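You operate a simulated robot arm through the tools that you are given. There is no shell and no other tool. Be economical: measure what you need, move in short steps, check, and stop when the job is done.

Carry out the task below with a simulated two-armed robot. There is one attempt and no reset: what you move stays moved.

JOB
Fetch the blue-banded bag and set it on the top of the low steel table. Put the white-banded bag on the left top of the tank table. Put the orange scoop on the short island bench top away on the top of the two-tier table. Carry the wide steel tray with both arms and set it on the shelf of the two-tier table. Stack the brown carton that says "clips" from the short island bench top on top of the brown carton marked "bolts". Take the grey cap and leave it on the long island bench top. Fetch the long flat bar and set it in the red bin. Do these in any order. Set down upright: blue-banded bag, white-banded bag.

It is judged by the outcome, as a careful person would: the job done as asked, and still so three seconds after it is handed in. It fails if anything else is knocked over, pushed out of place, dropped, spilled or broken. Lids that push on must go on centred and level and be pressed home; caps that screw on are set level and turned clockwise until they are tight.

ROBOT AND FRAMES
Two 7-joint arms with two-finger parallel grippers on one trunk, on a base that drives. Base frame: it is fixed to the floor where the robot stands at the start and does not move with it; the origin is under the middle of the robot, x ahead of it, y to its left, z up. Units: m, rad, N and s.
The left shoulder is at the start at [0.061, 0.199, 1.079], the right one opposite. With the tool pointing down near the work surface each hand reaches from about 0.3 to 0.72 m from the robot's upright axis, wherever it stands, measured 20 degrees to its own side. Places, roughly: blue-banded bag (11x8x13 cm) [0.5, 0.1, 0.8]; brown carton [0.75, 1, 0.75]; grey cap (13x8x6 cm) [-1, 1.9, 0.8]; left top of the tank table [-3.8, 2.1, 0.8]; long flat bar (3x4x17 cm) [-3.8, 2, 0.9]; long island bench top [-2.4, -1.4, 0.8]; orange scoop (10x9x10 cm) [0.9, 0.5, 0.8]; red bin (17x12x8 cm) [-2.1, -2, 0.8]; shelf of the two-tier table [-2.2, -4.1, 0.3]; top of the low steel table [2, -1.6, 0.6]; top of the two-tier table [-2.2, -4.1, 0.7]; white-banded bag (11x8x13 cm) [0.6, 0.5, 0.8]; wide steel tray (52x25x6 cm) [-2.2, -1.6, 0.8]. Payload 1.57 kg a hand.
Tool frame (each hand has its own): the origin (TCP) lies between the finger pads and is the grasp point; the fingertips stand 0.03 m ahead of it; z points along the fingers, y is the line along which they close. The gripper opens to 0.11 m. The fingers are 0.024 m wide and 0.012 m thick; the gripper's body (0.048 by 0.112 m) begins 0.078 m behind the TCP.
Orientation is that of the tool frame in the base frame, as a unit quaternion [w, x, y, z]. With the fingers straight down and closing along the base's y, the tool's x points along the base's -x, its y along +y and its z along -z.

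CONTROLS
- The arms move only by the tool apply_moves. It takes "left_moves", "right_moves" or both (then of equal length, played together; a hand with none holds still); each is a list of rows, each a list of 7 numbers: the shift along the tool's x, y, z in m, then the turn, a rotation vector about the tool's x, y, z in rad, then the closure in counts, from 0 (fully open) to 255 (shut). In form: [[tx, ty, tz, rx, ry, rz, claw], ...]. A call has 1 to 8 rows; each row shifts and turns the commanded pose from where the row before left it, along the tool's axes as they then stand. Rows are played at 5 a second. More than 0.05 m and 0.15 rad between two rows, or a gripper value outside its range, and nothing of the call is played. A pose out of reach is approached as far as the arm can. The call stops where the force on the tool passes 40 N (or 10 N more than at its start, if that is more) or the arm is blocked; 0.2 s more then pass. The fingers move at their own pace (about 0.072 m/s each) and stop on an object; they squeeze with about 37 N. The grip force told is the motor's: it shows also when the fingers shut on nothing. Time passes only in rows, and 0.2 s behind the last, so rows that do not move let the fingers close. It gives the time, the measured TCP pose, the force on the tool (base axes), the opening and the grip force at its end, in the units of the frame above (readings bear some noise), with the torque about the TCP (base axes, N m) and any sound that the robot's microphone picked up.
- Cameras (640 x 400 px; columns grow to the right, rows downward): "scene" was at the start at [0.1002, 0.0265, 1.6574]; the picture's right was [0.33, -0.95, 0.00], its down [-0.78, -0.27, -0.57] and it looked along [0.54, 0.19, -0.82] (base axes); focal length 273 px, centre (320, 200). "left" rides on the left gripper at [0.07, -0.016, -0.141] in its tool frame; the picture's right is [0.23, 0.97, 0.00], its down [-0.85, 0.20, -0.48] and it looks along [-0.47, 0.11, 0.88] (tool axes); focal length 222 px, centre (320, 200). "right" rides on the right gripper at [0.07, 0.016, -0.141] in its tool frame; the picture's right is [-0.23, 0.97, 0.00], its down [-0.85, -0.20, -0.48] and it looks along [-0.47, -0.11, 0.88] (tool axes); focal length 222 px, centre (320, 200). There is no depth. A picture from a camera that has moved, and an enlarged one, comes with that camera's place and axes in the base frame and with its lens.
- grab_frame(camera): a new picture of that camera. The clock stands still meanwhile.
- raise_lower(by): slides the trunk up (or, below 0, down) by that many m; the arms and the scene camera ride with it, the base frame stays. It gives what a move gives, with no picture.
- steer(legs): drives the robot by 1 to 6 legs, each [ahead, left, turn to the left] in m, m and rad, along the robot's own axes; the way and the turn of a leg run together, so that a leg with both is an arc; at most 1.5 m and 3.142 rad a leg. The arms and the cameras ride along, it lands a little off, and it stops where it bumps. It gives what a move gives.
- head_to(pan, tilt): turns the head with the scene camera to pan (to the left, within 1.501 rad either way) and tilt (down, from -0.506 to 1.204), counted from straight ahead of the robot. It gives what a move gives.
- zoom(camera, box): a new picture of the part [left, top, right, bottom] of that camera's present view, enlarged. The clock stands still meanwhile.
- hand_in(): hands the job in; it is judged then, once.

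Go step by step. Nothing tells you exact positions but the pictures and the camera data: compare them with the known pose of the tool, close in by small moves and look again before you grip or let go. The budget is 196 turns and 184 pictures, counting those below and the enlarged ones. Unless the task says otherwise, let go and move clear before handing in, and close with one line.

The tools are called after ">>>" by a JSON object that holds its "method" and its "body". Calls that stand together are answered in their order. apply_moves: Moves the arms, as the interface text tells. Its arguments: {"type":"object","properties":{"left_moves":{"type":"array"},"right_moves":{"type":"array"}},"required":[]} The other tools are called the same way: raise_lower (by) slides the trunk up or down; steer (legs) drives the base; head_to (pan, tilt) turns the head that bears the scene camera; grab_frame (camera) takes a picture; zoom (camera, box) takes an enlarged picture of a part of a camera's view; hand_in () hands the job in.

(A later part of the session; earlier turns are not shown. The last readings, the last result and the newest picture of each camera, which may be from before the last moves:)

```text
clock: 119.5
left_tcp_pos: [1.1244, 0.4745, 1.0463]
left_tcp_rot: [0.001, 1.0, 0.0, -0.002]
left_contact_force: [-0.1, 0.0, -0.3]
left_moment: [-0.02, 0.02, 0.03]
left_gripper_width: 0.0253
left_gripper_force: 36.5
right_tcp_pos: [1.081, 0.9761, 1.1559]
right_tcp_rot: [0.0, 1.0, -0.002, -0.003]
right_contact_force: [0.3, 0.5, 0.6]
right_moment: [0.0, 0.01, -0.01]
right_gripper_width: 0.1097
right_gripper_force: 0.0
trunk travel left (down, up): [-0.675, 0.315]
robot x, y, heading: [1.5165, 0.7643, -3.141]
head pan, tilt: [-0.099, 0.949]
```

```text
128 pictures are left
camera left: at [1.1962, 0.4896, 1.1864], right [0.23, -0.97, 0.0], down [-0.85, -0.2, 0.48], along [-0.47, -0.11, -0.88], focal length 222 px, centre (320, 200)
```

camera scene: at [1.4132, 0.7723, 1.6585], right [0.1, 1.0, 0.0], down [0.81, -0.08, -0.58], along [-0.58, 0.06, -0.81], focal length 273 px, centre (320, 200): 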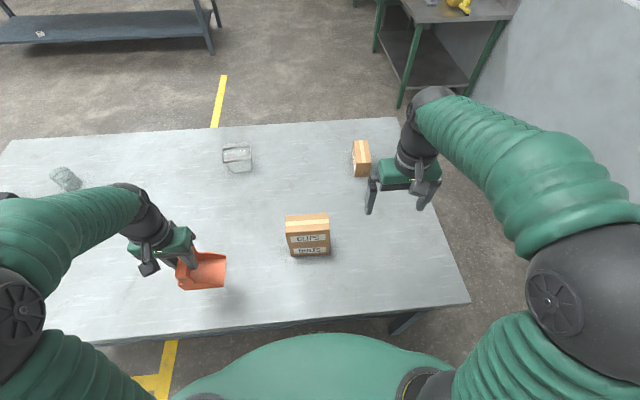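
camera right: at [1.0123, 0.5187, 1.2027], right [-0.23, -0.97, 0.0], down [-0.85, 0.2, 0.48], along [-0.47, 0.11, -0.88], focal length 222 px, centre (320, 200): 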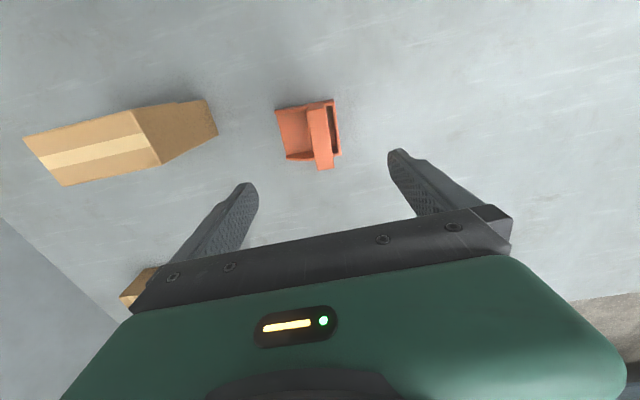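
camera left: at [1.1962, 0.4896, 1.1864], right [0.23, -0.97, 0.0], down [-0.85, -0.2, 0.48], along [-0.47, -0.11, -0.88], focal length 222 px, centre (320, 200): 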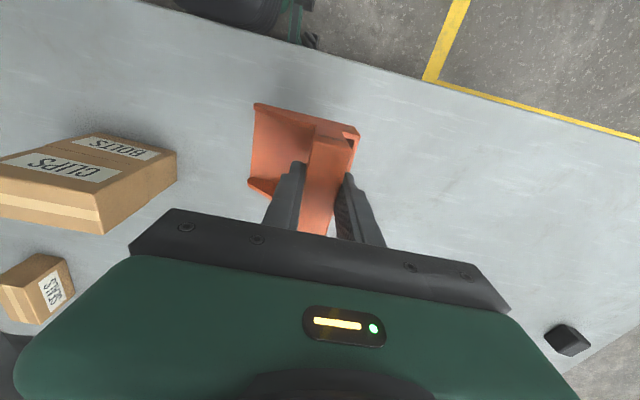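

The scoop is held well clear. I'll now drive round the left end of the bench to its front for the white bag, turning with the arms over the bench side.

>>> {"method": "steer", "body": {"legs": [[0, -0.93, 0], [1.36, 0, 0], [0, 0, 3.14], [-0.17, 0, 0]]}}

>>> {"method": "head_to", "body": {"pan": -0.3, "tilt": 0.8}}

>>> {"method": "grab_frame", "body": {"camera": "scene"}}

```text
clock: 138.9
left_tcp_pos: [0.4215, 1.9588, 1.0438]
left_tcp_rot: [0.0, 0.026, 1.0, 0.0]
left_contact_force: [0.5, 0.0, -0.2]
left_moment: [0.01, 0.0, 0.01]
left_gripper_width: 0.025
left_gripper_force: 36.9
right_tcp_pos: [0.438, 1.4558, 1.1558]
right_tcp_rot: [0.0, 0.028, 1.0, -0.001]
right_contact_force: [-1.0, -0.1, 0.0]
right_moment: [-0.03, 0.0, -0.01]
right_gripper_width: 0.1102
right_gripper_force: 0.1
trunk travel left (down, up): [-0.675, 0.315]
robot x, y, heading: [0.01, 1.6881, -0.054]
head pan, tilt: [-0.099, 0.949]
```

```text
clock: 139.6
left_tcp_pos: [0.4167, 1.9589, 1.0455]
left_tcp_rot: [0.002, 0.026, 1.0, 0.0]
left_contact_force: [-1.0, 0.9, -1.3]
left_moment: [-0.02, 0.02, -0.01]
left_gripper_width: 0.0253
left_gripper_force: 36.3
right_tcp_pos: [0.4345, 1.4551, 1.1569]
right_tcp_rot: [0.002, 0.029, 1.0, 0.0]
right_contact_force: [0.0, 0.6, 0.5]
right_moment: [0.01, -0.04, 0.0]
right_gripper_width: 0.1098
right_gripper_force: 0.1
trunk travel left (down, up): [-0.675, 0.315]
robot x, y, heading: [0.0109, 1.6895, -0.054]
head pan, tilt: [-0.3, 0.799]
```

```text
127 pictures are left
camera scene: at [0.1199, 1.6606, 1.6698], right [-0.34, -0.94, 0.0], down [-0.67, 0.25, -0.7], along [0.65, -0.24, -0.72], focal length 273 px, centre (320, 200)
```

scene: 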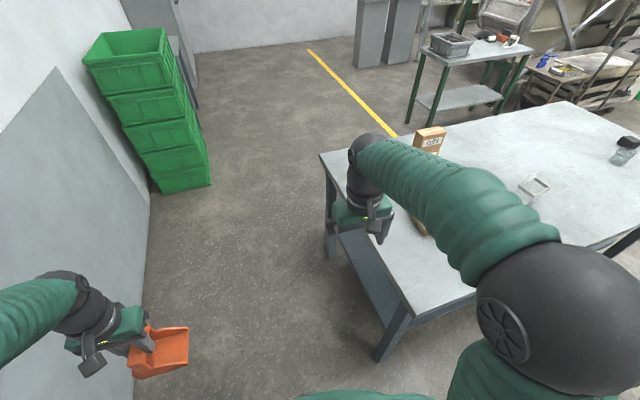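

I turn the right wrist a quarter for the white bag, then strafe along the bench front.

>>> {"method": "apply_moves", "body": {"right_moves": [[0, 0, 0, 0, 0, -0.15, 0], [0, 0, 0, 0, 0, -0.15, 0], [0, 0, 0, 0, 0, -0.15, 0], [0, 0, 0, 0, 0, -0.15, 0], [0, 0, 0, 0, 0, -0.15, 0], [0, 0, 0, 0, 0, -0.15, 0], [0, 0, 0, 0, 0, -0.15, 0], [0, 0, 0, 0, 0, -0.15, 0]]}}

>>> {"method": "apply_moves", "body": {"right_moves": [[0, 0, 0, 0, 0, -0.15, 0], [0, 0, 0, 0, 0, -0.15, 0], [0, 0, 0, 0, 0, -0.07, 0]]}}

>>> {"method": "steer", "body": {"legs": [[0, 0, 0.054], [-0.01, -0.96, 0]]}}

>>> {"method": "head_to", "body": {"pan": -0.25, "tilt": 0.9}}

>>> {"method": "grab_frame", "body": {"camera": "scene"}}

>>> {"method": "grab_frame", "body": {"camera": "right"}}

```text
clock: 141.4
left_tcp_pos: [0.4179, 1.9583, 1.0455]
left_tcp_rot: [0.002, 0.027, 1.0, 0.0]
left_contact_force: [0.3, -0.2, -1.8]
left_moment: [0.05, -0.01, 0.01]
left_gripper_width: 0.0251
left_gripper_force: 36.5
right_tcp_pos: [0.4355, 1.4556, 1.1574]
right_tcp_rot: [0.001, -0.542, 0.841, -0.001]
right_contact_force: [0.2, 0.8, -0.4]
right_moment: [-0.03, 0.02, -0.02]
right_gripper_width: 0.1101
right_gripper_force: 0.0
trunk travel left (down, up): [-0.675, 0.315]
robot x, y, heading: [0.0113, 1.6865, -0.049]
head pan, tilt: [-0.3, 0.799]
```

```text
clock: 142.2
left_tcp_pos: [0.4171, 1.9588, 1.0445]
left_tcp_rot: [0.002, 0.026, 1.0, 0.0]
left_contact_force: [0.3, 0.3, -1.1]
left_moment: [-0.01, 0.07, 0.01]
left_gripper_width: 0.0252
left_gripper_force: 36.3
right_tcp_pos: [0.4348, 1.4554, 1.1562]
right_tcp_rot: [0.002, -0.687, 0.726, -0.001]
right_contact_force: [-0.7, 0.8, 0.2]
right_moment: [-0.01, -0.01, -0.01]
right_gripper_width: 0.1102
right_gripper_force: 0.1
trunk travel left (down, up): [-0.675, 0.315]
robot x, y, heading: [0.0128, 1.6875, -0.049]
head pan, tilt: [-0.3, 0.799]
```

```text
clock: 147.7
left_tcp_pos: [0.3983, 1.0208, 1.045]
left_tcp_rot: [0.001, -0.01, 1.0, -0.001]
left_contact_force: [0.6, 0.6, -0.9]
left_moment: [-0.02, 0.02, 0.03]
left_gripper_width: 0.0254
left_gripper_force: 36.4
right_tcp_pos: [0.4516, 0.5182, 1.1576]
right_tcp_rot: [-0.001, 0.713, -0.701, 0.001]
right_contact_force: [-0.4, -0.1, 0.7]
right_moment: [0.01, 0.0, 0.03]
right_gripper_width: 0.1099
right_gripper_force: 0.0
trunk travel left (down, up): [-0.675, 0.315]
robot x, y, heading: [0.0138, 0.7206, 0.019]
head pan, tilt: [-0.3, 0.799]
```

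```text
clock: 148.3
left_tcp_pos: [0.3973, 1.0185, 1.0452]
left_tcp_rot: [0.003, -0.01, 1.0, 0.0]
left_contact_force: [0.0, -0.8, -0.2]
left_moment: [-0.02, 0.03, -0.04]
left_gripper_width: 0.0252
left_gripper_force: 36.0
right_tcp_pos: [0.451, 0.5167, 1.1565]
right_tcp_rot: [-0.002, 0.713, -0.701, 0.002]
right_contact_force: [-0.1, 0.5, 0.2]
right_moment: [-0.01, -0.01, -0.02]
right_gripper_width: 0.11
right_gripper_force: 0.1
trunk travel left (down, up): [-0.675, 0.315]
robot x, y, heading: [0.0138, 0.7191, 0.02]
head pan, tilt: [-0.25, 0.901]
```

```text
126 pictures are left
camera scene: at [0.1198, 0.7052, 1.6619], right [-0.23, -0.97, 0.0], down [-0.76, 0.18, -0.62], along [0.6, -0.14, -0.78], focal length 273 px, centre (320, 200)
```

scene: 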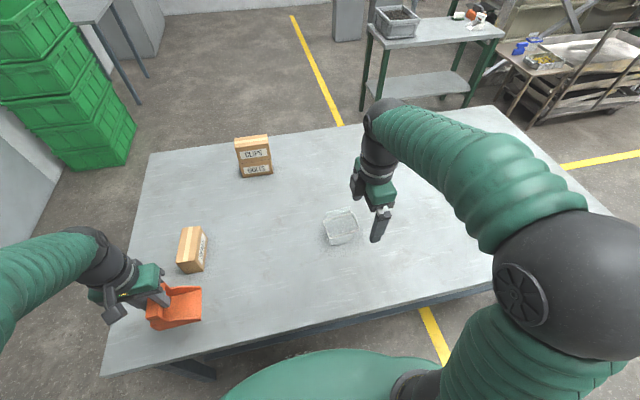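

```text
125 pictures are left
camera right: at [0.4358, 0.4467, 1.2965], right [-0.98, 0.21, 0.0], down [0.18, 0.86, 0.48], along [0.11, 0.47, -0.88], focal length 222 px, centre (320, 200)
```

right: 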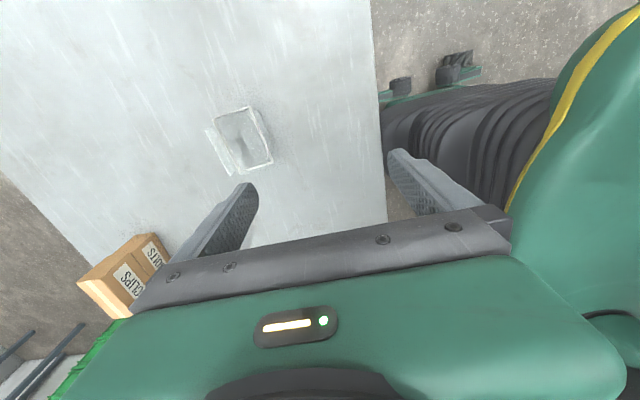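

>>> {"method": "zoom", "body": {"camera": "right", "box": [190, 90, 300, 190]}}

>>> {"method": "zoom", "body": {"camera": "scene", "box": [290, 180, 390, 260]}}

```text
4.00 times, centred on (245, 140) of right
camera zoom: at [0.4358, 0.4467, 1.2965], right [-0.98, 0.21, 0.0], down [0.18, 0.86, 0.48], along [0.11, 0.47, -0.88], focal length 888 px, centre (620, 440)
```

zoom: 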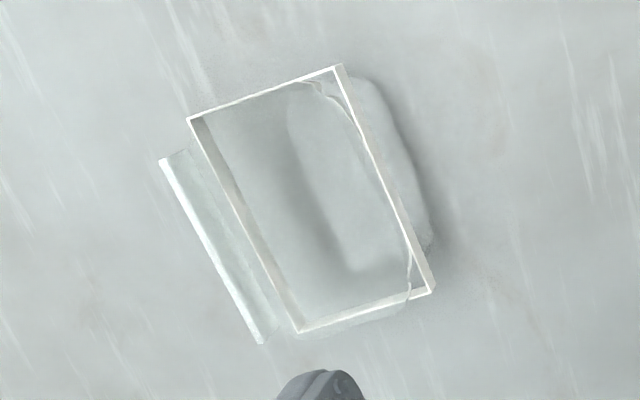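

```text
5.00 times, centred on (340, 220) of scene
camera zoom: at [0.1198, 0.7052, 1.6619], right [-0.23, -0.97, 0.0], down [-0.76, 0.18, -0.62], along [0.6, -0.14, -0.78], focal length 1364 px, centre (220, 100)
```

zoom: 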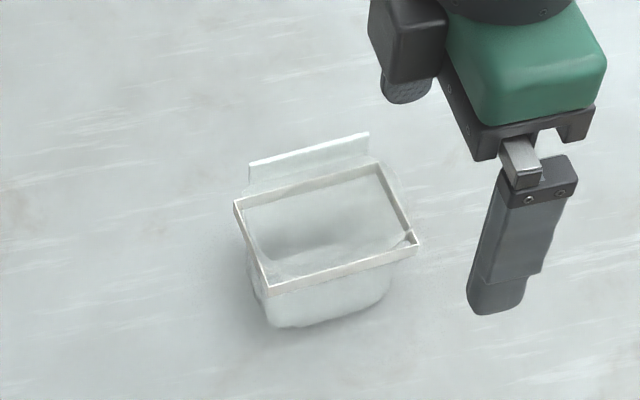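

The white bag is centred at (0.598, 0.520), turned about +0.075 rad. I move over it and match the angle.

>>> {"method": "apply_moves", "body": {"right_moves": [[0, -0.049, 0, 0, 0, 0, 0], [0, -0.049, 0, 0, 0, 0, 0], [0, -0.049, 0, 0, 0, 0, 0], [0, 0, 0.045, 0, 0, -0.058, 0], [0, 0, 0.045, 0, 0, 0, 0], [0, 0, 0.03, 0, 0, 0, 0], [0, 0, 0, 0, 0, 0, 0]]}}

>>> {"method": "zoom", "body": {"camera": "right", "box": [200, 60, 440, 240]}}

>>> {"method": "zoom", "body": {"camera": "scene", "box": [290, 150, 410, 250]}}

```text
clock: 149.9
left_tcp_pos: [0.3969, 1.0177, 1.047]
left_tcp_rot: [0.002, -0.011, 1.0, 0.0]
left_contact_force: [0.1, 0.2, -1.2]
left_moment: [-0.01, -0.01, 0.02]
left_gripper_width: 0.0251
left_gripper_force: 36.3
right_tcp_pos: [0.5996, 0.5225, 1.0364]
right_tcp_rot: [-0.002, 0.732, -0.681, 0.002]
right_contact_force: [0.0, 0.3, 0.1]
right_moment: [0.0, -0.03, 0.04]
right_gripper_width: 0.1101
right_gripper_force: 0.0
trunk travel left (down, up): [-0.675, 0.315]
robot x, y, heading: [0.0127, 0.7218, 0.025]
head pan, tilt: [-0.25, 0.901]
```

```text
2.22 times, centred on (320, 150) of right
camera zoom: at [0.5883, 0.4508, 1.1769], right [-0.99, 0.16, -0.01], down [0.13, 0.87, 0.48], along [0.08, 0.47, -0.88], focal length 494 px, centre (320, 311)
```

zoom: 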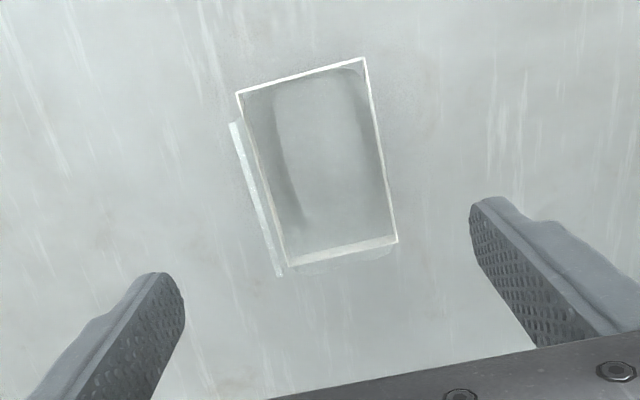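

```text
4.00 times, centred on (350, 200) of scene
camera zoom: at [0.1196, 0.7047, 1.6619], right [-0.23, -0.97, 0.0], down [-0.76, 0.18, -0.62], along [0.6, -0.14, -0.78], focal length 1091 px, centre (200, 200)
```

zoom: 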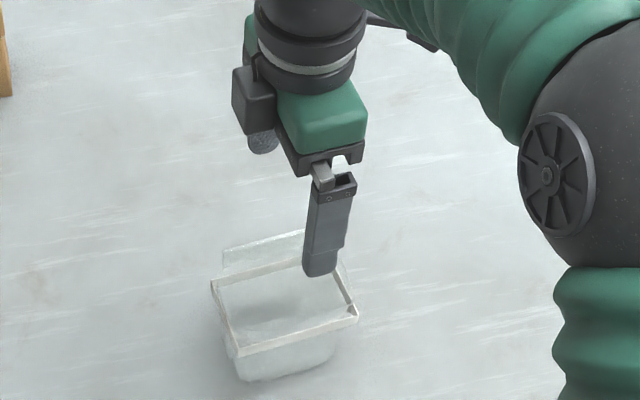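

Aligned. I descend to band height and close.

>>> {"method": "apply_moves", "body": {"right_moves": [[0, 0, 0.041, 0, 0, 0, 0], [0, 0, 0.04, 0, 0, 0, 0], [0, 0, 0.04, 0, 0, 0, 0], [0, 0, 0.04, 0, 0, 0, 0], [0, 0, 0, 0, 0, 0, 90], [0, 0, 0, 0, 0, 0, 180], [0, 0, 0, 0, 0, 0, 255], [0, 0, 0, 0, 0, 0, 255]]}}

>>> {"method": "apply_moves", "body": {"right_moves": [[0, 0, 0, 0, 0, 0, 255], [0, 0, -0.02, 0, 0, 0, 255], [0, 0, -0.04, 0, 0, 0, 255], [0, 0, -0.045, 0, 0, 0, 255], [0, 0, -0.045, 0, 0, 0, 255]]}}

>>> {"method": "grab_frame", "body": {"camera": "scene"}}

```text
clock: 151.7
left_tcp_pos: [0.3972, 1.0179, 1.0452]
left_tcp_rot: [0.003, -0.01, 1.0, -0.001]
left_contact_force: [0.6, 0.6, -0.3]
left_moment: [0.0, -0.04, -0.01]
left_gripper_width: 0.0248
left_gripper_force: 37.0
right_tcp_pos: [0.6001, 0.5183, 0.8759]
right_tcp_rot: [-0.002, 0.732, -0.681, 0.001]
right_contact_force: [0.2, 0.1, 0.5]
right_moment: [-0.01, -0.01, 0.0]
right_gripper_width: 0.0738
right_gripper_force: 37.0
trunk travel left (down, up): [-0.675, 0.315]
robot x, y, heading: [0.0118, 0.7205, 0.023]
head pan, tilt: [-0.25, 0.901]
```

```text
clock: 152.9
left_tcp_pos: [0.3967, 1.0182, 1.046]
left_tcp_rot: [0.003, -0.011, 1.0, 0.0]
left_contact_force: [-0.1, 0.0, -0.1]
left_moment: [-0.03, 0.02, -0.02]
left_gripper_width: 0.0252
left_gripper_force: 36.2
right_tcp_pos: [0.5978, 0.5176, 1.027]
right_tcp_rot: [-0.003, 0.733, -0.681, 0.002]
right_contact_force: [-0.7, 0.9, -0.9]
right_moment: [0.01, -0.04, -0.03]
right_gripper_width: 0.0739
right_gripper_force: 37.1
trunk travel left (down, up): [-0.675, 0.315]
robot x, y, heading: [0.0107, 0.7208, 0.026]
head pan, tilt: [-0.25, 0.901]
```

```text
120 pictures are left
camera scene: at [0.1195, 0.7051, 1.6619], right [-0.23, -0.97, 0.0], down [-0.76, 0.18, -0.62], along [0.6, -0.14, -0.78], focal length 273 px, centre (320, 200)
```

scene: 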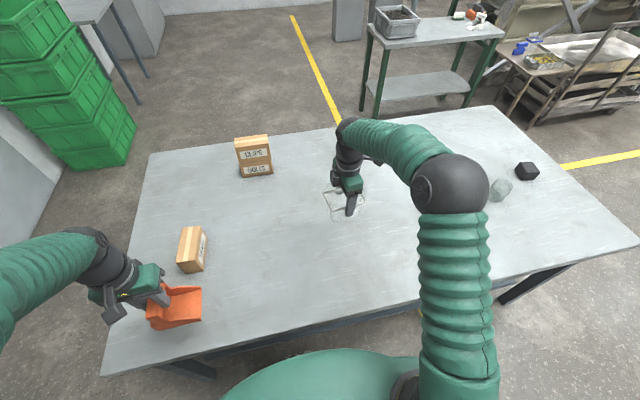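

The white bag is held. I retract, back away from the bench, turn to face the wall tables, and look.

>>> {"method": "apply_moves", "body": {"right_moves": [[0, 0.049, -0.02, 0, 0, 0, 255], [0, 0.049, -0.02, 0, 0, 0, 255], [0, 0.049, -0.02, 0, 0, 0, 255]]}}

>>> {"method": "steer", "body": {"legs": [[-0.9, -0.2, 0], [0, 0, 1.55]]}}

>>> {"method": "head_to", "body": {"pan": 0.4, "tilt": 0.5}}

>>> {"method": "grab_frame", "body": {"camera": "scene"}}

>>> {"method": "head_to", "body": {"pan": 1.2, "tilt": 0.4}}

>>> {"method": "grab_frame", "body": {"camera": "scene"}}

```text
refused: row 1 steps farther than a row can; nothing moved
```

```text
clock: 161.5
left_tcp_pos: [-1.1704, 0.8782, 1.0456]
left_tcp_rot: [-0.002, 0.717, -0.697, -0.002]
left_contact_force: [0.0, 1.4, -1.1]
left_moment: [0.0, 0.01, 0.0]
left_gripper_width: 0.0253
left_gripper_force: 37.2
right_tcp_pos: [-0.6697, 1.0829, 1.0256]
right_tcp_rot: [-0.003, 0.999, 0.041, 0.0]
right_contact_force: [0.2, 0.2, -0.3]
right_moment: [-0.02, 0.0, 0.0]
right_gripper_width: 0.0737
right_gripper_force: 36.7
trunk travel left (down, up): [-0.675, 0.315]
robot x, y, heading: [-0.8667, 0.4948, 1.603]
head pan, tilt: [-0.25, 0.901]
```

```text
clock: 162.6
left_tcp_pos: [-1.1706, 0.8765, 1.0465]
left_tcp_rot: [-0.002, 0.718, -0.696, -0.002]
left_contact_force: [0.4, 0.2, -0.7]
left_moment: [-0.03, 0.02, -0.01]
left_gripper_width: 0.0254
left_gripper_force: 37.2
right_tcp_pos: [-0.6706, 1.082, 1.0252]
right_tcp_rot: [-0.002, 0.999, 0.04, 0.0]
right_contact_force: [0.1, 0.2, -0.2]
right_moment: [-0.03, 0.0, 0.0]
right_gripper_width: 0.0737
right_gripper_force: 36.7
trunk travel left (down, up): [-0.675, 0.315]
robot x, y, heading: [-0.8671, 0.4939, 1.603]
head pan, tilt: [0.4, 0.499]
```

```text
119 pictures are left
camera scene: at [-0.9073, 0.6136, 1.6956], right [0.91, 0.42, 0.0], down [0.2, -0.44, -0.88], along [-0.37, 0.8, -0.48], focal length 273 px, centre (320, 200)
```

scene: 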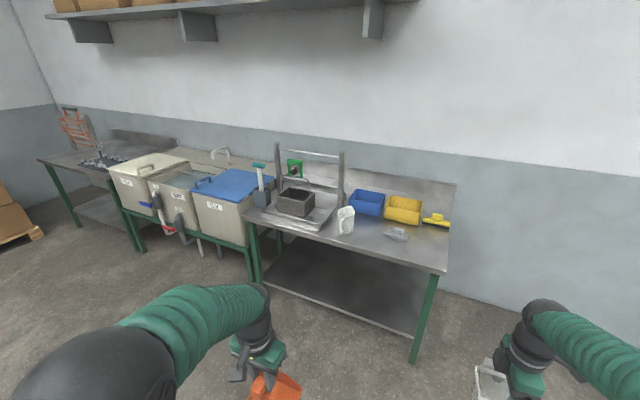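

```text
clock: 163.7
left_tcp_pos: [-1.1711, 0.8759, 1.047]
left_tcp_rot: [-0.002, 0.717, -0.697, -0.002]
left_contact_force: [0.6, -0.2, -1.4]
left_moment: [0.01, -0.02, -0.04]
left_gripper_width: 0.0249
left_gripper_force: 36.4
right_tcp_pos: [-0.6703, 1.0811, 1.0268]
right_tcp_rot: [-0.002, 0.999, 0.04, 0.0]
right_contact_force: [-1.4, 0.1, -1.3]
right_moment: [0.01, -0.02, 0.01]
right_gripper_width: 0.0741
right_gripper_force: 36.8
trunk travel left (down, up): [-0.675, 0.315]
robot x, y, heading: [-0.8695, 0.4927, 1.601]
head pan, tilt: [1.201, 0.4]
```

```text
118 pictures are left
camera scene: at [-0.9568, 0.5618, 1.7049], right [0.33, 0.94, 0.0], down [0.37, -0.13, -0.92], along [-0.87, 0.31, -0.39], focal length 273 px, centre (320, 200)
```

scene: 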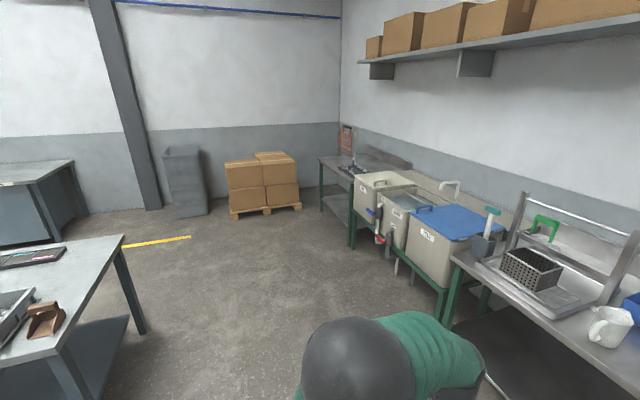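

The tank table is down the wall to the left, and the grey cap lies on the near table's right part. I strafe left towards the tank table's left top.

>>> {"method": "steer", "body": {"legs": [[0, 0, -0.03], [0, 1.4, 0], [0, 1.3, 0]]}}

>>> {"method": "head_to", "body": {"pan": 0.1, "tilt": 0.5}}

>>> {"method": "grab_frame", "body": {"camera": "scene"}}

```text
clock: 177.0
left_tcp_pos: [-3.8274, 0.9187, 1.0459]
left_tcp_rot: [0.001, -0.707, 0.708, 0.002]
left_contact_force: [-0.5, 0.1, -0.9]
left_moment: [-0.02, 0.02, -0.02]
left_gripper_width: 0.0251
left_gripper_force: 36.1
right_tcp_pos: [-3.3218, 1.1081, 1.0264]
right_tcp_rot: [-0.003, 1.0, 0.025, -0.001]
right_contact_force: [0.4, -0.6, -0.5]
right_moment: [0.0, 0.01, 0.01]
right_gripper_width: 0.0737
right_gripper_force: 36.8
trunk travel left (down, up): [-0.675, 0.315]
robot x, y, heading: [-3.5351, 0.5317, 1.565]
head pan, tilt: [1.201, 0.4]
```

```text
clock: 178.4
left_tcp_pos: [-3.8284, 0.9175, 1.047]
left_tcp_rot: [0.003, -0.706, 0.708, 0.002]
left_contact_force: [0.5, -0.1, -0.7]
left_moment: [0.0, 0.0, -0.03]
left_gripper_width: 0.0251
left_gripper_force: 35.9
right_tcp_pos: [-3.3225, 1.1072, 1.0271]
right_tcp_rot: [-0.004, 1.0, 0.025, 0.0]
right_contact_force: [-0.7, 0.2, -0.5]
right_moment: [-0.03, 0.01, 0.02]
right_gripper_width: 0.0738
right_gripper_force: 36.7
trunk travel left (down, up): [-0.675, 0.315]
robot x, y, heading: [-3.5428, 0.5314, 1.564]
head pan, tilt: [0.099, 0.499]
```

```text
117 pictures are left
camera scene: at [-3.5478, 0.6546, 1.6957], right [1.0, 0.1, 0.0], down [0.05, -0.48, -0.88], along [-0.09, 0.87, -0.48], focal length 273 px, centre (320, 200)
```

scene: 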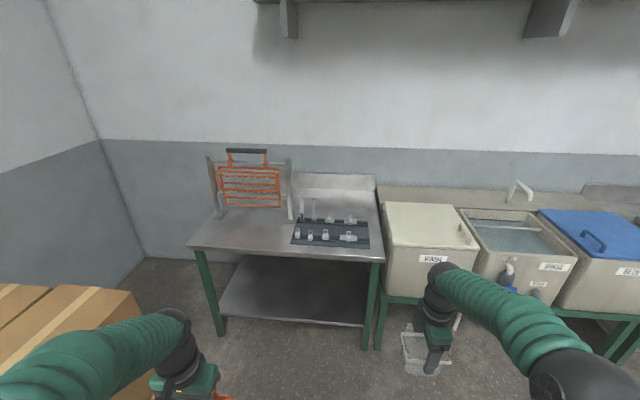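

>>> {"method": "zoom", "body": {"camera": "scene", "box": [180, 140, 400, 270]}}

```text
2.91 times, centred on (290, 205) of scene
camera zoom: at [-3.5478, 0.6546, 1.6957], right [1.0, 0.1, 0.0], down [0.05, -0.48, -0.88], along [-0.09, 0.87, -0.48], focal length 794 px, centre (407, 186)
```

zoom: 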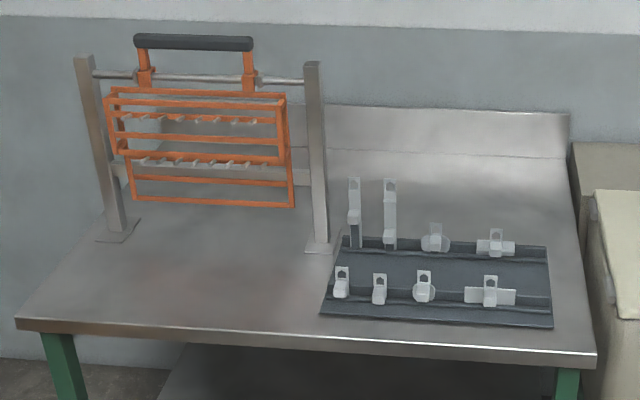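

The left top of the tank table carries a hanging rack and a dark tray of parts, with clear table in front of the rack. I'll aim to set the white bag near (-3.95, 1.80). First I retract and raise the right hand, then drive in.

>>> {"method": "apply_moves", "body": {"right_moves": [[0, 0.045, -0.02, 0, 0, 0, 255], [0, 0.045, -0.02, 0, 0, 0, 255], [0, 0.045, -0.02, 0, 0, 0, 255]]}}

>>> {"method": "steer", "body": {"legs": [[0, 0.45, 0.007], [0.7, 0, 0]]}}

>>> {"method": "head_to", "body": {"pan": -0.05, "tilt": 0.8}}

>>> {"method": "grab_frame", "body": {"camera": "scene"}}

```text
clock: 179.2
left_tcp_pos: [-3.8302, 0.9151, 1.0465]
left_tcp_rot: [0.003, -0.706, 0.708, 0.003]
left_contact_force: [0.3, 0.9, -1.2]
left_moment: [0.01, 0.01, 0.03]
left_gripper_width: 0.0252
left_gripper_force: 36.4
right_tcp_pos: [-3.3169, 0.9713, 1.0855]
right_tcp_rot: [-0.005, 1.0, 0.025, 0.001]
right_contact_force: [-0.4, -0.5, 0.2]
right_moment: [0.04, -0.01, -0.02]
right_gripper_width: 0.0738
right_gripper_force: 36.9
trunk travel left (down, up): [-0.675, 0.315]
robot x, y, heading: [-3.5401, 0.5284, 1.57]
head pan, tilt: [0.099, 0.499]
```

```text
clock: 185.3
left_tcp_pos: [-4.2844, 1.6067, 1.0473]
left_tcp_rot: [-0.002, 0.713, -0.701, -0.002]
left_contact_force: [0.2, 0.5, -0.2]
left_moment: [-0.02, 0.01, 0.01]
left_gripper_width: 0.0249
left_gripper_force: 36.3
right_tcp_pos: [-3.7745, 1.6708, 1.0848]
right_tcp_rot: [-0.003, 0.999, 0.034, 0.0]
right_contact_force: [-0.1, -0.5, -0.2]
right_moment: [-0.01, 0.02, -0.02]
right_gripper_width: 0.074
right_gripper_force: 37.0
trunk travel left (down, up): [-0.675, 0.315]
robot x, y, heading: [-3.988, 1.2231, 1.591]
head pan, tilt: [0.099, 0.499]
```

```text
clock: 186.1
left_tcp_pos: [-4.2859, 1.6062, 1.0468]
left_tcp_rot: [-0.001, 0.714, -0.701, -0.002]
left_contact_force: [0.4, -0.4, -1.0]
left_moment: [-0.01, 0.02, 0.0]
left_gripper_width: 0.0251
left_gripper_force: 36.3
right_tcp_pos: [-3.7749, 1.6715, 1.0847]
right_tcp_rot: [-0.004, 0.999, 0.034, 0.0]
right_contact_force: [0.7, 0.7, -1.2]
right_moment: [0.01, -0.02, -0.04]
right_gripper_width: 0.0736
right_gripper_force: 36.8
trunk travel left (down, up): [-0.675, 0.315]
robot x, y, heading: [-3.9888, 1.2238, 1.587]
head pan, tilt: [-0.051, 0.799]
```

```text
115 pictures are left
camera scene: at [-3.9866, 1.3389, 1.6698], right [1.0, -0.03, 0.0], down [-0.02, -0.72, -0.7], along [0.02, 0.7, -0.72], focal length 273 px, centre (320, 200)
```

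scene: 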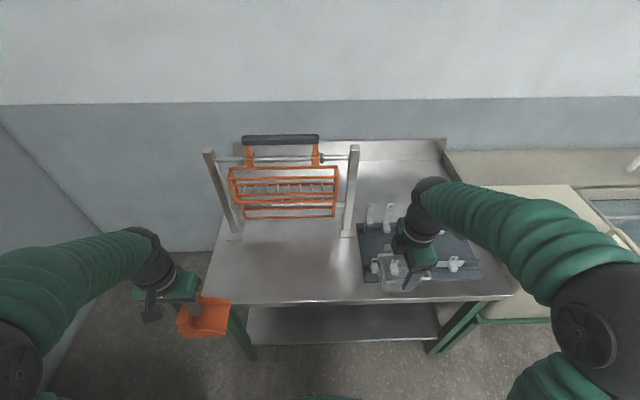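

The target area in front of the rack is clear. I move the bag over it and come down part way.

>>> {"method": "apply_moves", "body": {"right_moves": [[-0.0352, -0.0282, 0, 0, 0, 0, 255], [-0.0352, -0.0282, 0, 0, 0, 0, 255], [-0.0352, -0.0282, 0, 0, 0, 0, 255], [-0.0352, -0.0282, 0, 0, 0, 0, 255], [-0.0352, -0.0282, 0, 0, 0, 0, 255], [0, 0, 0.045, 0, 0, 0, 255], [0, 0, 0.045, 0, 0, 0, 255], [0, 0, 0.045, 0, 0, 0, 255]]}}

>>> {"method": "grab_frame", "body": {"camera": "scene"}}

>>> {"method": "grab_frame", "body": {"camera": "right"}}

```text
clock: 187.9
left_tcp_pos: [-4.2877, 1.6074, 1.0457]
left_tcp_rot: [-0.003, 0.713, -0.701, -0.004]
left_contact_force: [0.3, -0.1, -0.3]
left_moment: [-0.01, 0.02, 0.02]
left_gripper_width: 0.025
left_gripper_force: 36.8
right_tcp_pos: [-3.9617, 1.8022, 0.9501]
right_tcp_rot: [-0.002, 0.999, 0.035, 0.0]
right_contact_force: [-0.7, 0.2, -0.9]
right_moment: [-0.02, -0.01, -0.02]
right_gripper_width: 0.0736
right_gripper_force: 37.0
trunk travel left (down, up): [-0.675, 0.315]
robot x, y, heading: [-3.9874, 1.2249, 1.585]
head pan, tilt: [-0.051, 0.799]
```

```text
114 pictures are left
camera scene: at [-3.9875, 1.3417, 1.6696], right [1.0, -0.03, 0.0], down [-0.02, -0.72, -0.69], along [0.02, 0.69, -0.72], focal length 273 px, centre (320, 200)
```

scene: 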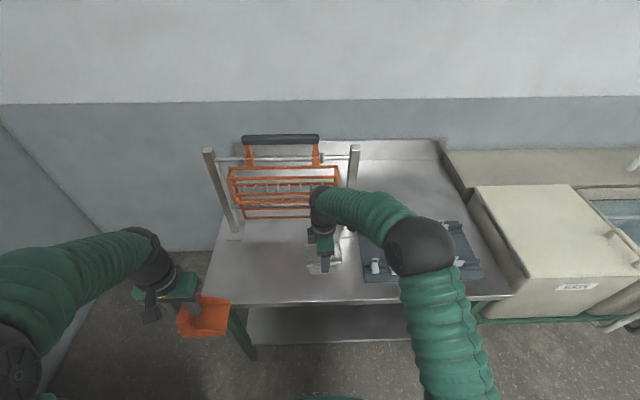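

```text
113 pictures are left
camera right: at [-3.8903, 1.7884, 1.0906], right [-0.16, -0.99, -0.01], down [-0.87, 0.14, 0.48], along [-0.47, 0.08, -0.88], focal length 222 px, centre (320, 200)
```

right: 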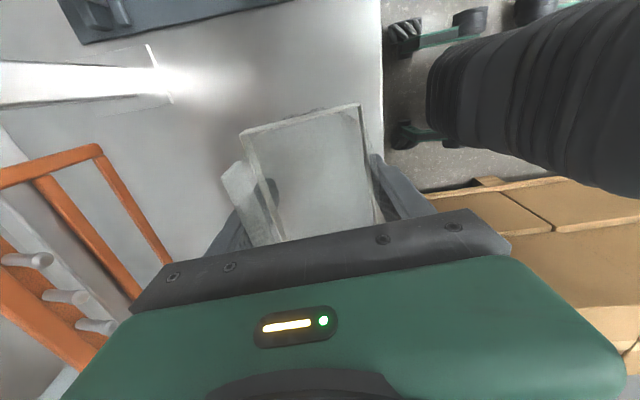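

Clear of the rack. I lower slowly to contact.

>>> {"method": "apply_moves", "body": {"right_moves": [[0, 0, 0.035, 0, 0, 0, 255], [0, 0, 0.025, 0, 0, 0, 255], [0, 0, 0.008, 0, 0, 0, 255], [0, 0, 0, 0, 0, 0, 255]]}}

>>> {"method": "apply_moves", "body": {"right_moves": [[0, 0, 0.004, 0, 0, 0, 255], [0, 0, 0.003, 0, 0, 0, 255], [0, 0, 0.003, 0, 0, 0, 255]]}}

```text
clock: 188.9
left_tcp_pos: [-4.2866, 1.6062, 1.0464]
left_tcp_rot: [-0.003, 0.713, -0.701, -0.002]
left_contact_force: [-0.2, -0.7, -1.3]
left_moment: [0.0, 0.02, 0.02]
left_gripper_width: 0.025
left_gripper_force: 36.9
right_tcp_pos: [-3.9608, 1.7998, 0.8834]
right_tcp_rot: [-0.004, 0.999, 0.034, 0.001]
right_contact_force: [-0.2, -0.2, -0.9]
right_moment: [0.0, 0.0, 0.0]
right_gripper_width: 0.0739
right_gripper_force: 36.7
trunk travel left (down, up): [-0.675, 0.315]
robot x, y, heading: [-3.9869, 1.2251, 1.585]
head pan, tilt: [-0.051, 0.799]
```

```text
clock: 189.7
left_tcp_pos: [-4.2865, 1.6051, 1.0474]
left_tcp_rot: [-0.004, 0.713, -0.701, -0.004]
left_contact_force: [-0.3, 0.1, -0.2]
left_moment: [0.0, 0.02, 0.03]
left_gripper_width: 0.0251
left_gripper_force: 36.6
right_tcp_pos: [-3.961, 1.7991, 0.8751]
right_tcp_rot: [-0.006, 0.999, 0.035, 0.0]
right_contact_force: [0.0, -1.3, 4.6]
right_moment: [-0.21, 0.08, -0.01]
right_gripper_width: 0.0739
right_gripper_force: 37.4
trunk travel left (down, up): [-0.675, 0.315]
robot x, y, heading: [-3.9888, 1.2237, 1.589]
head pan, tilt: [-0.051, 0.799]
```

Touching, with force rising. I press 1 mm more, release and lift.

>>> {"method": "apply_moves", "body": {"right_moves": [[0, 0, 0.001, 0, 0, 0, 255], [0, 0, 0, 0, 0, 0, 180], [0, 0, 0, 0, 0, 0, 60], [0, 0, 0, 0, 0, 0, 0], [0, 0, 0, 0, 0, 0, 0], [0, 0, 0, 0, 0, 0, 0]]}}

>>> {"method": "apply_moves", "body": {"right_moves": [[0, 0, -0.03, 0, 0, 0, 0], [0, 0, -0.045, 0, 0, 0, 0], [0, 0, -0.045, 0, 0, 0, 0], [0, 0, -0.045, 0, 0, 0, 0], [0, 0, -0.045, 0, 0, 0, 0], [0, 0.045, 0, 0, 0, 0, 0], [0, 0.045, 0, 0, 0, 0, 0], [0, 0.045, 0, 0, 0, 0, 0]]}}

>>> {"method": "grab_frame", "body": {"camera": "scene"}}

>>> {"method": "zoom", "body": {"camera": "scene", "box": [210, 180, 500, 310]}}

```text
clock: 191.1
left_tcp_pos: [-4.2862, 1.6058, 1.0457]
left_tcp_rot: [-0.003, 0.714, -0.7, -0.002]
left_contact_force: [-0.4, 0.2, -0.9]
left_moment: [0.02, -0.01, 0.03]
left_gripper_width: 0.025
left_gripper_force: 36.5
right_tcp_pos: [-3.9619, 1.8017, 0.8726]
right_tcp_rot: [-0.004, 0.999, 0.034, 0.001]
right_contact_force: [0.4, -0.1, 0.4]
right_moment: [0.03, -0.02, -0.01]
right_gripper_width: 0.1102
right_gripper_force: 0.0
trunk travel left (down, up): [-0.675, 0.315]
robot x, y, heading: [-3.9871, 1.2249, 1.586]
head pan, tilt: [-0.051, 0.799]
```

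```text
clock: 192.9
left_tcp_pos: [-4.2861, 1.6048, 1.0467]
left_tcp_rot: [-0.003, 0.713, -0.701, -0.004]
left_contact_force: [-0.3, -1.2, -0.6]
left_moment: [-0.02, 0.0, 0.01]
left_gripper_width: 0.025
left_gripper_force: 36.9
right_tcp_pos: [-3.9516, 1.6632, 1.0841]
right_tcp_rot: [-0.004, 0.999, 0.035, -0.001]
right_contact_force: [-0.1, 0.6, 0.6]
right_moment: [0.02, -0.05, 0.01]
right_gripper_width: 0.1102
right_gripper_force: 0.0
trunk travel left (down, up): [-0.675, 0.315]
robot x, y, heading: [-3.99, 1.2206, 1.584]
head pan, tilt: [-0.051, 0.799]
```

```text
112 pictures are left
camera scene: at [-3.9875, 1.3357, 1.67], right [1.0, -0.03, 0.0], down [-0.02, -0.72, -0.7], along [0.02, 0.7, -0.72], focal length 273 px, centre (320, 200)
```

scene: 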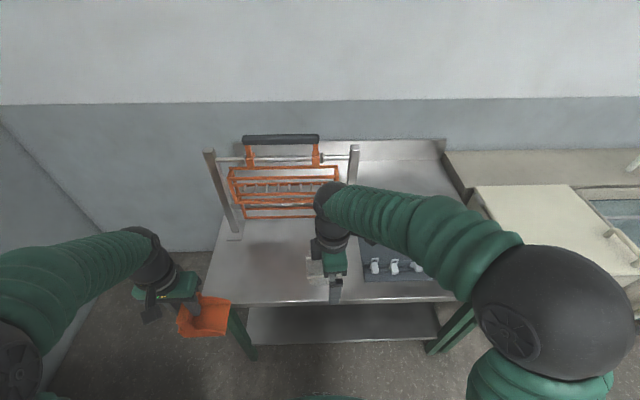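

```text
2.21 times, centred on (355, 245) of scene
camera zoom: at [-3.9875, 1.3357, 1.67], right [1.0, -0.03, 0.0], down [-0.02, -0.72, -0.7], along [0.02, 0.7, -0.72], focal length 602 px, centre (243, 101)
```

zoom: 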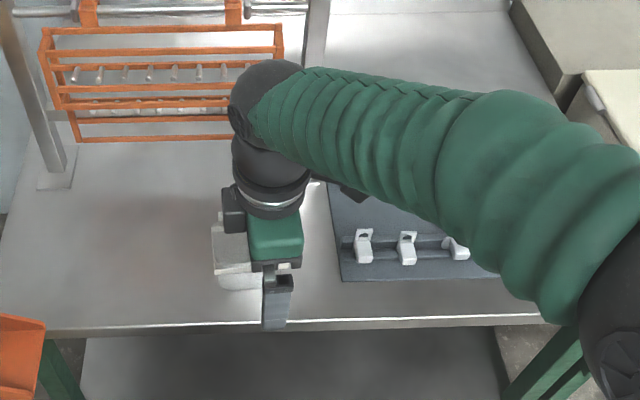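

The bag appears upright. I back off a little to confirm, and to study the bars in the tray.

>>> {"method": "steer", "body": {"legs": [[-0.35, -0.15, -0.015]]}}

>>> {"method": "head_to", "body": {"pan": -0.05, "tilt": 0.6}}

>>> {"method": "grab_frame", "body": {"camera": "scene"}}

```text
clock: 195.2
left_tcp_pos: [-4.1324, 1.2714, 1.0456]
left_tcp_rot: [-0.003, 0.709, -0.705, -0.002]
left_contact_force: [-0.5, 0.0, -1.0]
left_moment: [-0.01, -0.01, -0.04]
left_gripper_width: 0.0249
left_gripper_force: 36.5
right_tcp_pos: [-3.7965, 1.3272, 1.084]
right_tcp_rot: [-0.002, 1.0, 0.028, 0.0]
right_contact_force: [-0.1, 0.3, -0.5]
right_moment: [-0.04, 0.01, 0.0]
right_gripper_width: 0.1102
right_gripper_force: 0.0
trunk travel left (down, up): [-0.675, 0.315]
robot x, y, heading: [-3.8404, 0.8844, 1.581]
head pan, tilt: [-0.051, 0.799]
```

```text
clock: 195.9
left_tcp_pos: [-4.1314, 1.2689, 1.0471]
left_tcp_rot: [-0.004, 0.709, -0.705, -0.003]
left_contact_force: [0.2, -1.3, -0.7]
left_moment: [0.0, 0.02, 0.0]
left_gripper_width: 0.0251
left_gripper_force: 36.4
right_tcp_pos: [-3.7955, 1.325, 1.0845]
right_tcp_rot: [-0.005, 1.0, 0.03, 0.0]
right_contact_force: [0.0, -0.3, 0.3]
right_moment: [0.04, 0.0, 0.01]
right_gripper_width: 0.1101
right_gripper_force: 0.1
trunk travel left (down, up): [-0.675, 0.315]
robot x, y, heading: [-3.8397, 0.8864, 1.577]
head pan, tilt: [-0.051, 0.6]
```

```text
110 pictures are left
camera scene: at [-3.8356, 1.0069, 1.6867], right [1.0, -0.04, 0.0], down [-0.02, -0.57, -0.82], along [0.04, 0.82, -0.57], focal length 273 px, centre (320, 200)
```

scene: 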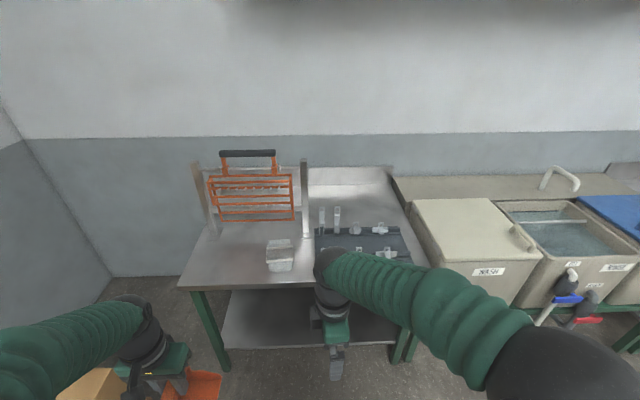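

>>> {"method": "zoom", "body": {"camera": "scene", "box": [260, 195, 410, 280]}}

```text
4.27 times, centred on (335, 238) of scene
camera zoom: at [-3.8356, 1.0069, 1.6867], right [1.0, -0.04, 0.0], down [-0.02, -0.57, -0.82], along [0.04, 0.82, -0.57], focal length 1164 px, centre (256, 40)
```

zoom: 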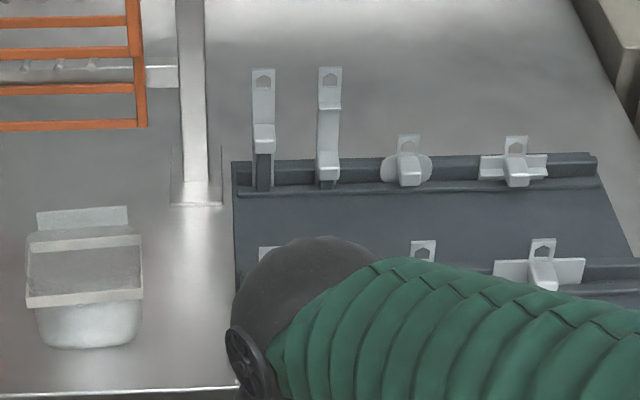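

The white bag is upright on the tank table. Two tall parts stand in the rack tray and I need to tell which is the long flat bar.

>>> {"method": "zoom", "body": {"camera": "scene", "box": [308, 200, 352, 244]}}

>>> {"method": "apply_moves", "body": {"right_moves": [[0.04, 0, -0.02, 0, 0, 0, 0], [0.04, 0, -0.02, 0, 0, 0, 0], [0.04, 0, -0.02, 0, 0, 0, 0], [0.04, 0, 0, 0, 0, 0, 0], [0.04, 0, 0, 0, 0, 0, 0]]}}

>>> {"method": "zoom", "body": {"camera": "scene", "box": [300, 195, 420, 275]}}

```text
9.09 times, centred on (330, 222) of scene
camera zoom: at [-3.8356, 1.0069, 1.6867], right [1.0, -0.04, 0.0], down [-0.02, -0.57, -0.82], along [0.04, 0.82, -0.57], focal length 2480 px, centre (229, 0)
```

zoom: 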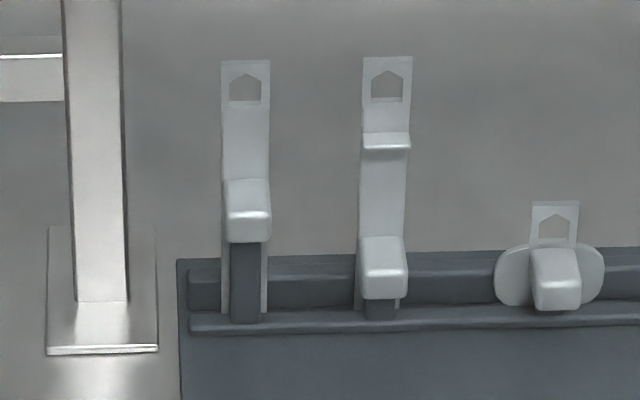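

```text
clock: 197.2
left_tcp_pos: [-4.1301, 1.2692, 1.0475]
left_tcp_rot: [-0.003, 0.709, -0.705, -0.004]
left_contact_force: [-0.8, 0.1, -1.4]
left_moment: [-0.01, 0.01, -0.02]
left_gripper_width: 0.0251
left_gripper_force: 35.9
right_tcp_pos: [-3.594, 1.3384, 1.1438]
right_tcp_rot: [-0.005, 1.0, 0.029, -0.001]
right_contact_force: [0.4, 0.4, 0.3]
right_moment: [0.02, 0.02, -0.01]
right_gripper_width: 0.1099
right_gripper_force: 0.0
trunk travel left (down, up): [-0.675, 0.315]
robot x, y, heading: [-3.8338, 0.8824, 1.581]
head pan, tilt: [-0.051, 0.6]
```

```text
5.00 times, centred on (360, 235) of scene
camera zoom: at [-3.8318, 1.0072, 1.6867], right [1.0, -0.04, 0.0], down [-0.03, -0.57, -0.82], along [0.04, 0.82, -0.57], focal length 1364 px, centre (120, 25)
```

zoom: 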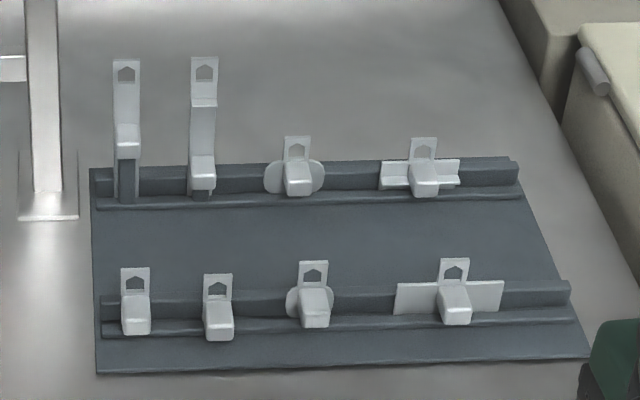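

The left tall part is the plain flat bar, while the right one has a lip. It stands near (-3.784, 1.99) with its top at about z 0.97, close to the rack post. I'll grip it front-to-back with the present right-hand orientation, so I drive in first.

>>> {"method": "steer", "body": {"legs": [[0, 0.12, -0.01], [0.47, 0, 0]]}}

>>> {"method": "apply_moves", "body": {"right_moves": [[0, 0, 0, 0, 0, 0, 0], [0, 0, 0, 0, 0, 0, 0], [0, 0, 0, 0, 0, 0, 0]]}}

>>> {"method": "grab_frame", "body": {"camera": "scene"}}

>>> {"method": "grab_frame", "body": {"camera": "right"}}

```text
clock: 200.8
left_tcp_pos: [-4.2365, 1.735, 1.0506]
left_tcp_rot: [0.001, -0.706, 0.708, 0.006]
left_contact_force: [0.2, -0.2, -1.2]
left_moment: [0.0, 0.02, -0.02]
left_gripper_width: 0.0253
left_gripper_force: 36.3
right_tcp_pos: [-3.7008, 1.7978, 1.1442]
right_tcp_rot: [-0.005, 1.0, 0.025, -0.003]
right_contact_force: [-0.1, 0.1, 0.0]
right_moment: [0.01, 0.03, -0.02]
right_gripper_width: 0.1098
right_gripper_force: 0.2
trunk travel left (down, up): [-0.675, 0.315]
robot x, y, heading: [-3.9546, 1.3509, 1.57]
head pan, tilt: [-0.051, 0.6]
```

```text
clock: 201.6
left_tcp_pos: [-4.2401, 1.7361, 1.049]
left_tcp_rot: [0.002, -0.706, 0.708, 0.004]
left_contact_force: [0.4, -0.5, -1.8]
left_moment: [0.03, 0.05, -0.02]
left_gripper_width: 0.0248
left_gripper_force: 36.4
right_tcp_pos: [-3.7048, 1.7991, 1.1439]
right_tcp_rot: [-0.004, 1.0, 0.024, -0.002]
right_contact_force: [-0.5, 0.8, -0.7]
right_moment: [0.0, -0.02, 0.02]
right_gripper_width: 0.11
right_gripper_force: 0.1
trunk travel left (down, up): [-0.675, 0.315]
robot x, y, heading: [-3.9538, 1.3469, 1.573]
head pan, tilt: [-0.051, 0.6]
```

```text
106 pictures are left
camera scene: at [-3.9445, 1.4717, 1.6866], right [1.0, -0.05, 0.0], down [-0.03, -0.57, -0.82], along [0.04, 0.82, -0.57], focal length 273 px, centre (320, 200)
```

scene: 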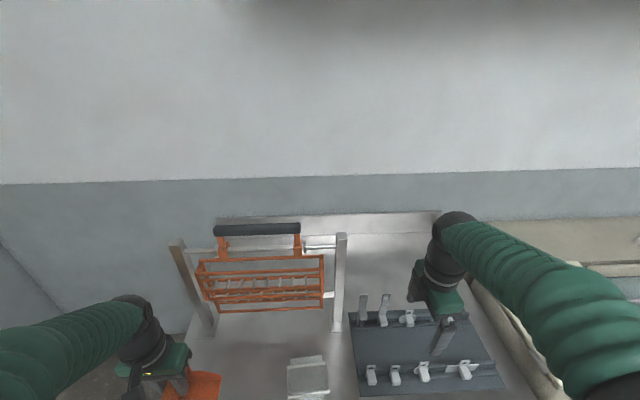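

```text
105 pictures are left
camera right: at [-3.6327, 1.7846, 1.2833], right [-0.18, -0.98, -0.01], down [-0.86, 0.15, 0.48], along [-0.47, 0.09, -0.88], focal length 222 px, centre (320, 200)
```

right: 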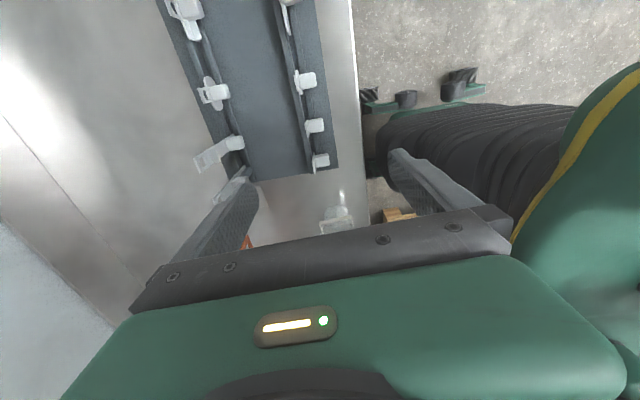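

>>> {"method": "head_to", "body": {"pan": -0.25, "tilt": 0.85}}

>>> {"method": "grab_frame", "body": {"camera": "scene"}}

>>> {"method": "zoom", "body": {"camera": "right", "box": [180, 120, 280, 200]}}

```text
clock: 202.3
left_tcp_pos: [-4.243, 1.736, 1.0473]
left_tcp_rot: [0.003, -0.706, 0.708, 0.003]
left_contact_force: [0.4, -0.8, -0.6]
left_moment: [0.0, 0.02, 0.01]
left_gripper_width: 0.0251
left_gripper_force: 36.9
right_tcp_pos: [-3.7062, 1.7981, 1.1452]
right_tcp_rot: [-0.004, 1.0, 0.024, 0.0]
right_contact_force: [0.4, -0.4, 0.4]
right_moment: [0.01, 0.0, 0.01]
right_gripper_width: 0.11
right_gripper_force: 0.1
trunk travel left (down, up): [-0.675, 0.315]
robot x, y, heading: [-3.9562, 1.3525, 1.568]
head pan, tilt: [-0.25, 0.85]
```

```text
104 pictures are left
camera scene: at [-3.934, 1.4585, 1.6658], right [0.97, -0.25, 0.0], down [-0.19, -0.73, -0.66], along [0.16, 0.64, -0.75], focal length 273 px, centre (320, 200)
```

scene: 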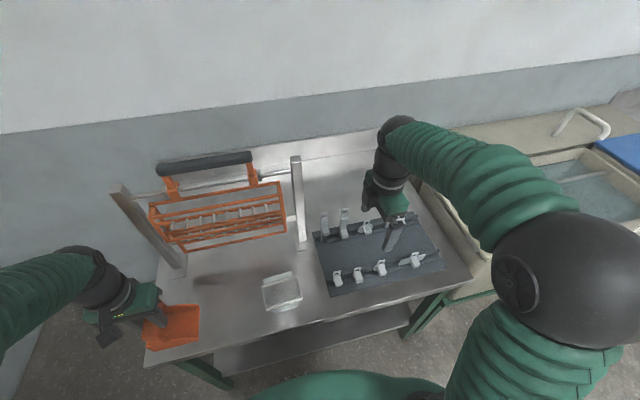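

```text
5.00 times, centred on (230, 160) of right
camera zoom: at [-3.6364, 1.784, 1.2843], right [-0.18, -0.98, -0.01], down [-0.86, 0.15, 0.48], along [-0.47, 0.09, -0.88], focal length 1111 px, centre (770, 400)
```

zoom: 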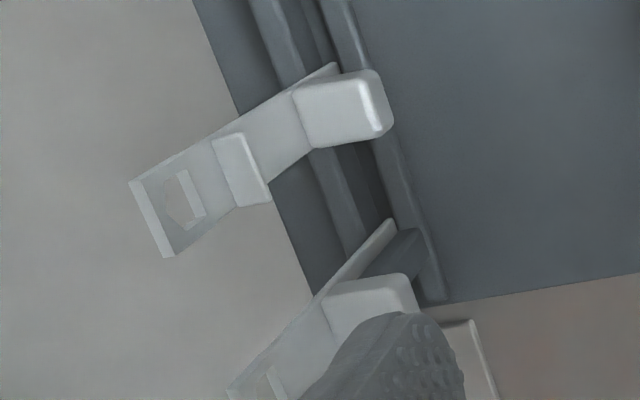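

>>> {"method": "zoom", "body": {"camera": "scene", "box": [285, 195, 365, 255]}}

```text
6.67 times, centred on (325, 225) of scene
camera zoom: at [-3.934, 1.4585, 1.6658], right [0.97, -0.25, 0.0], down [-0.19, -0.73, -0.66], along [0.16, 0.64, -0.75], focal length 1819 px, centre (287, 33)
```

zoom: 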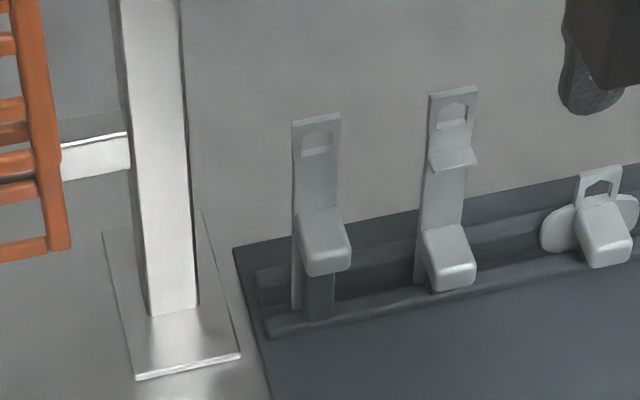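

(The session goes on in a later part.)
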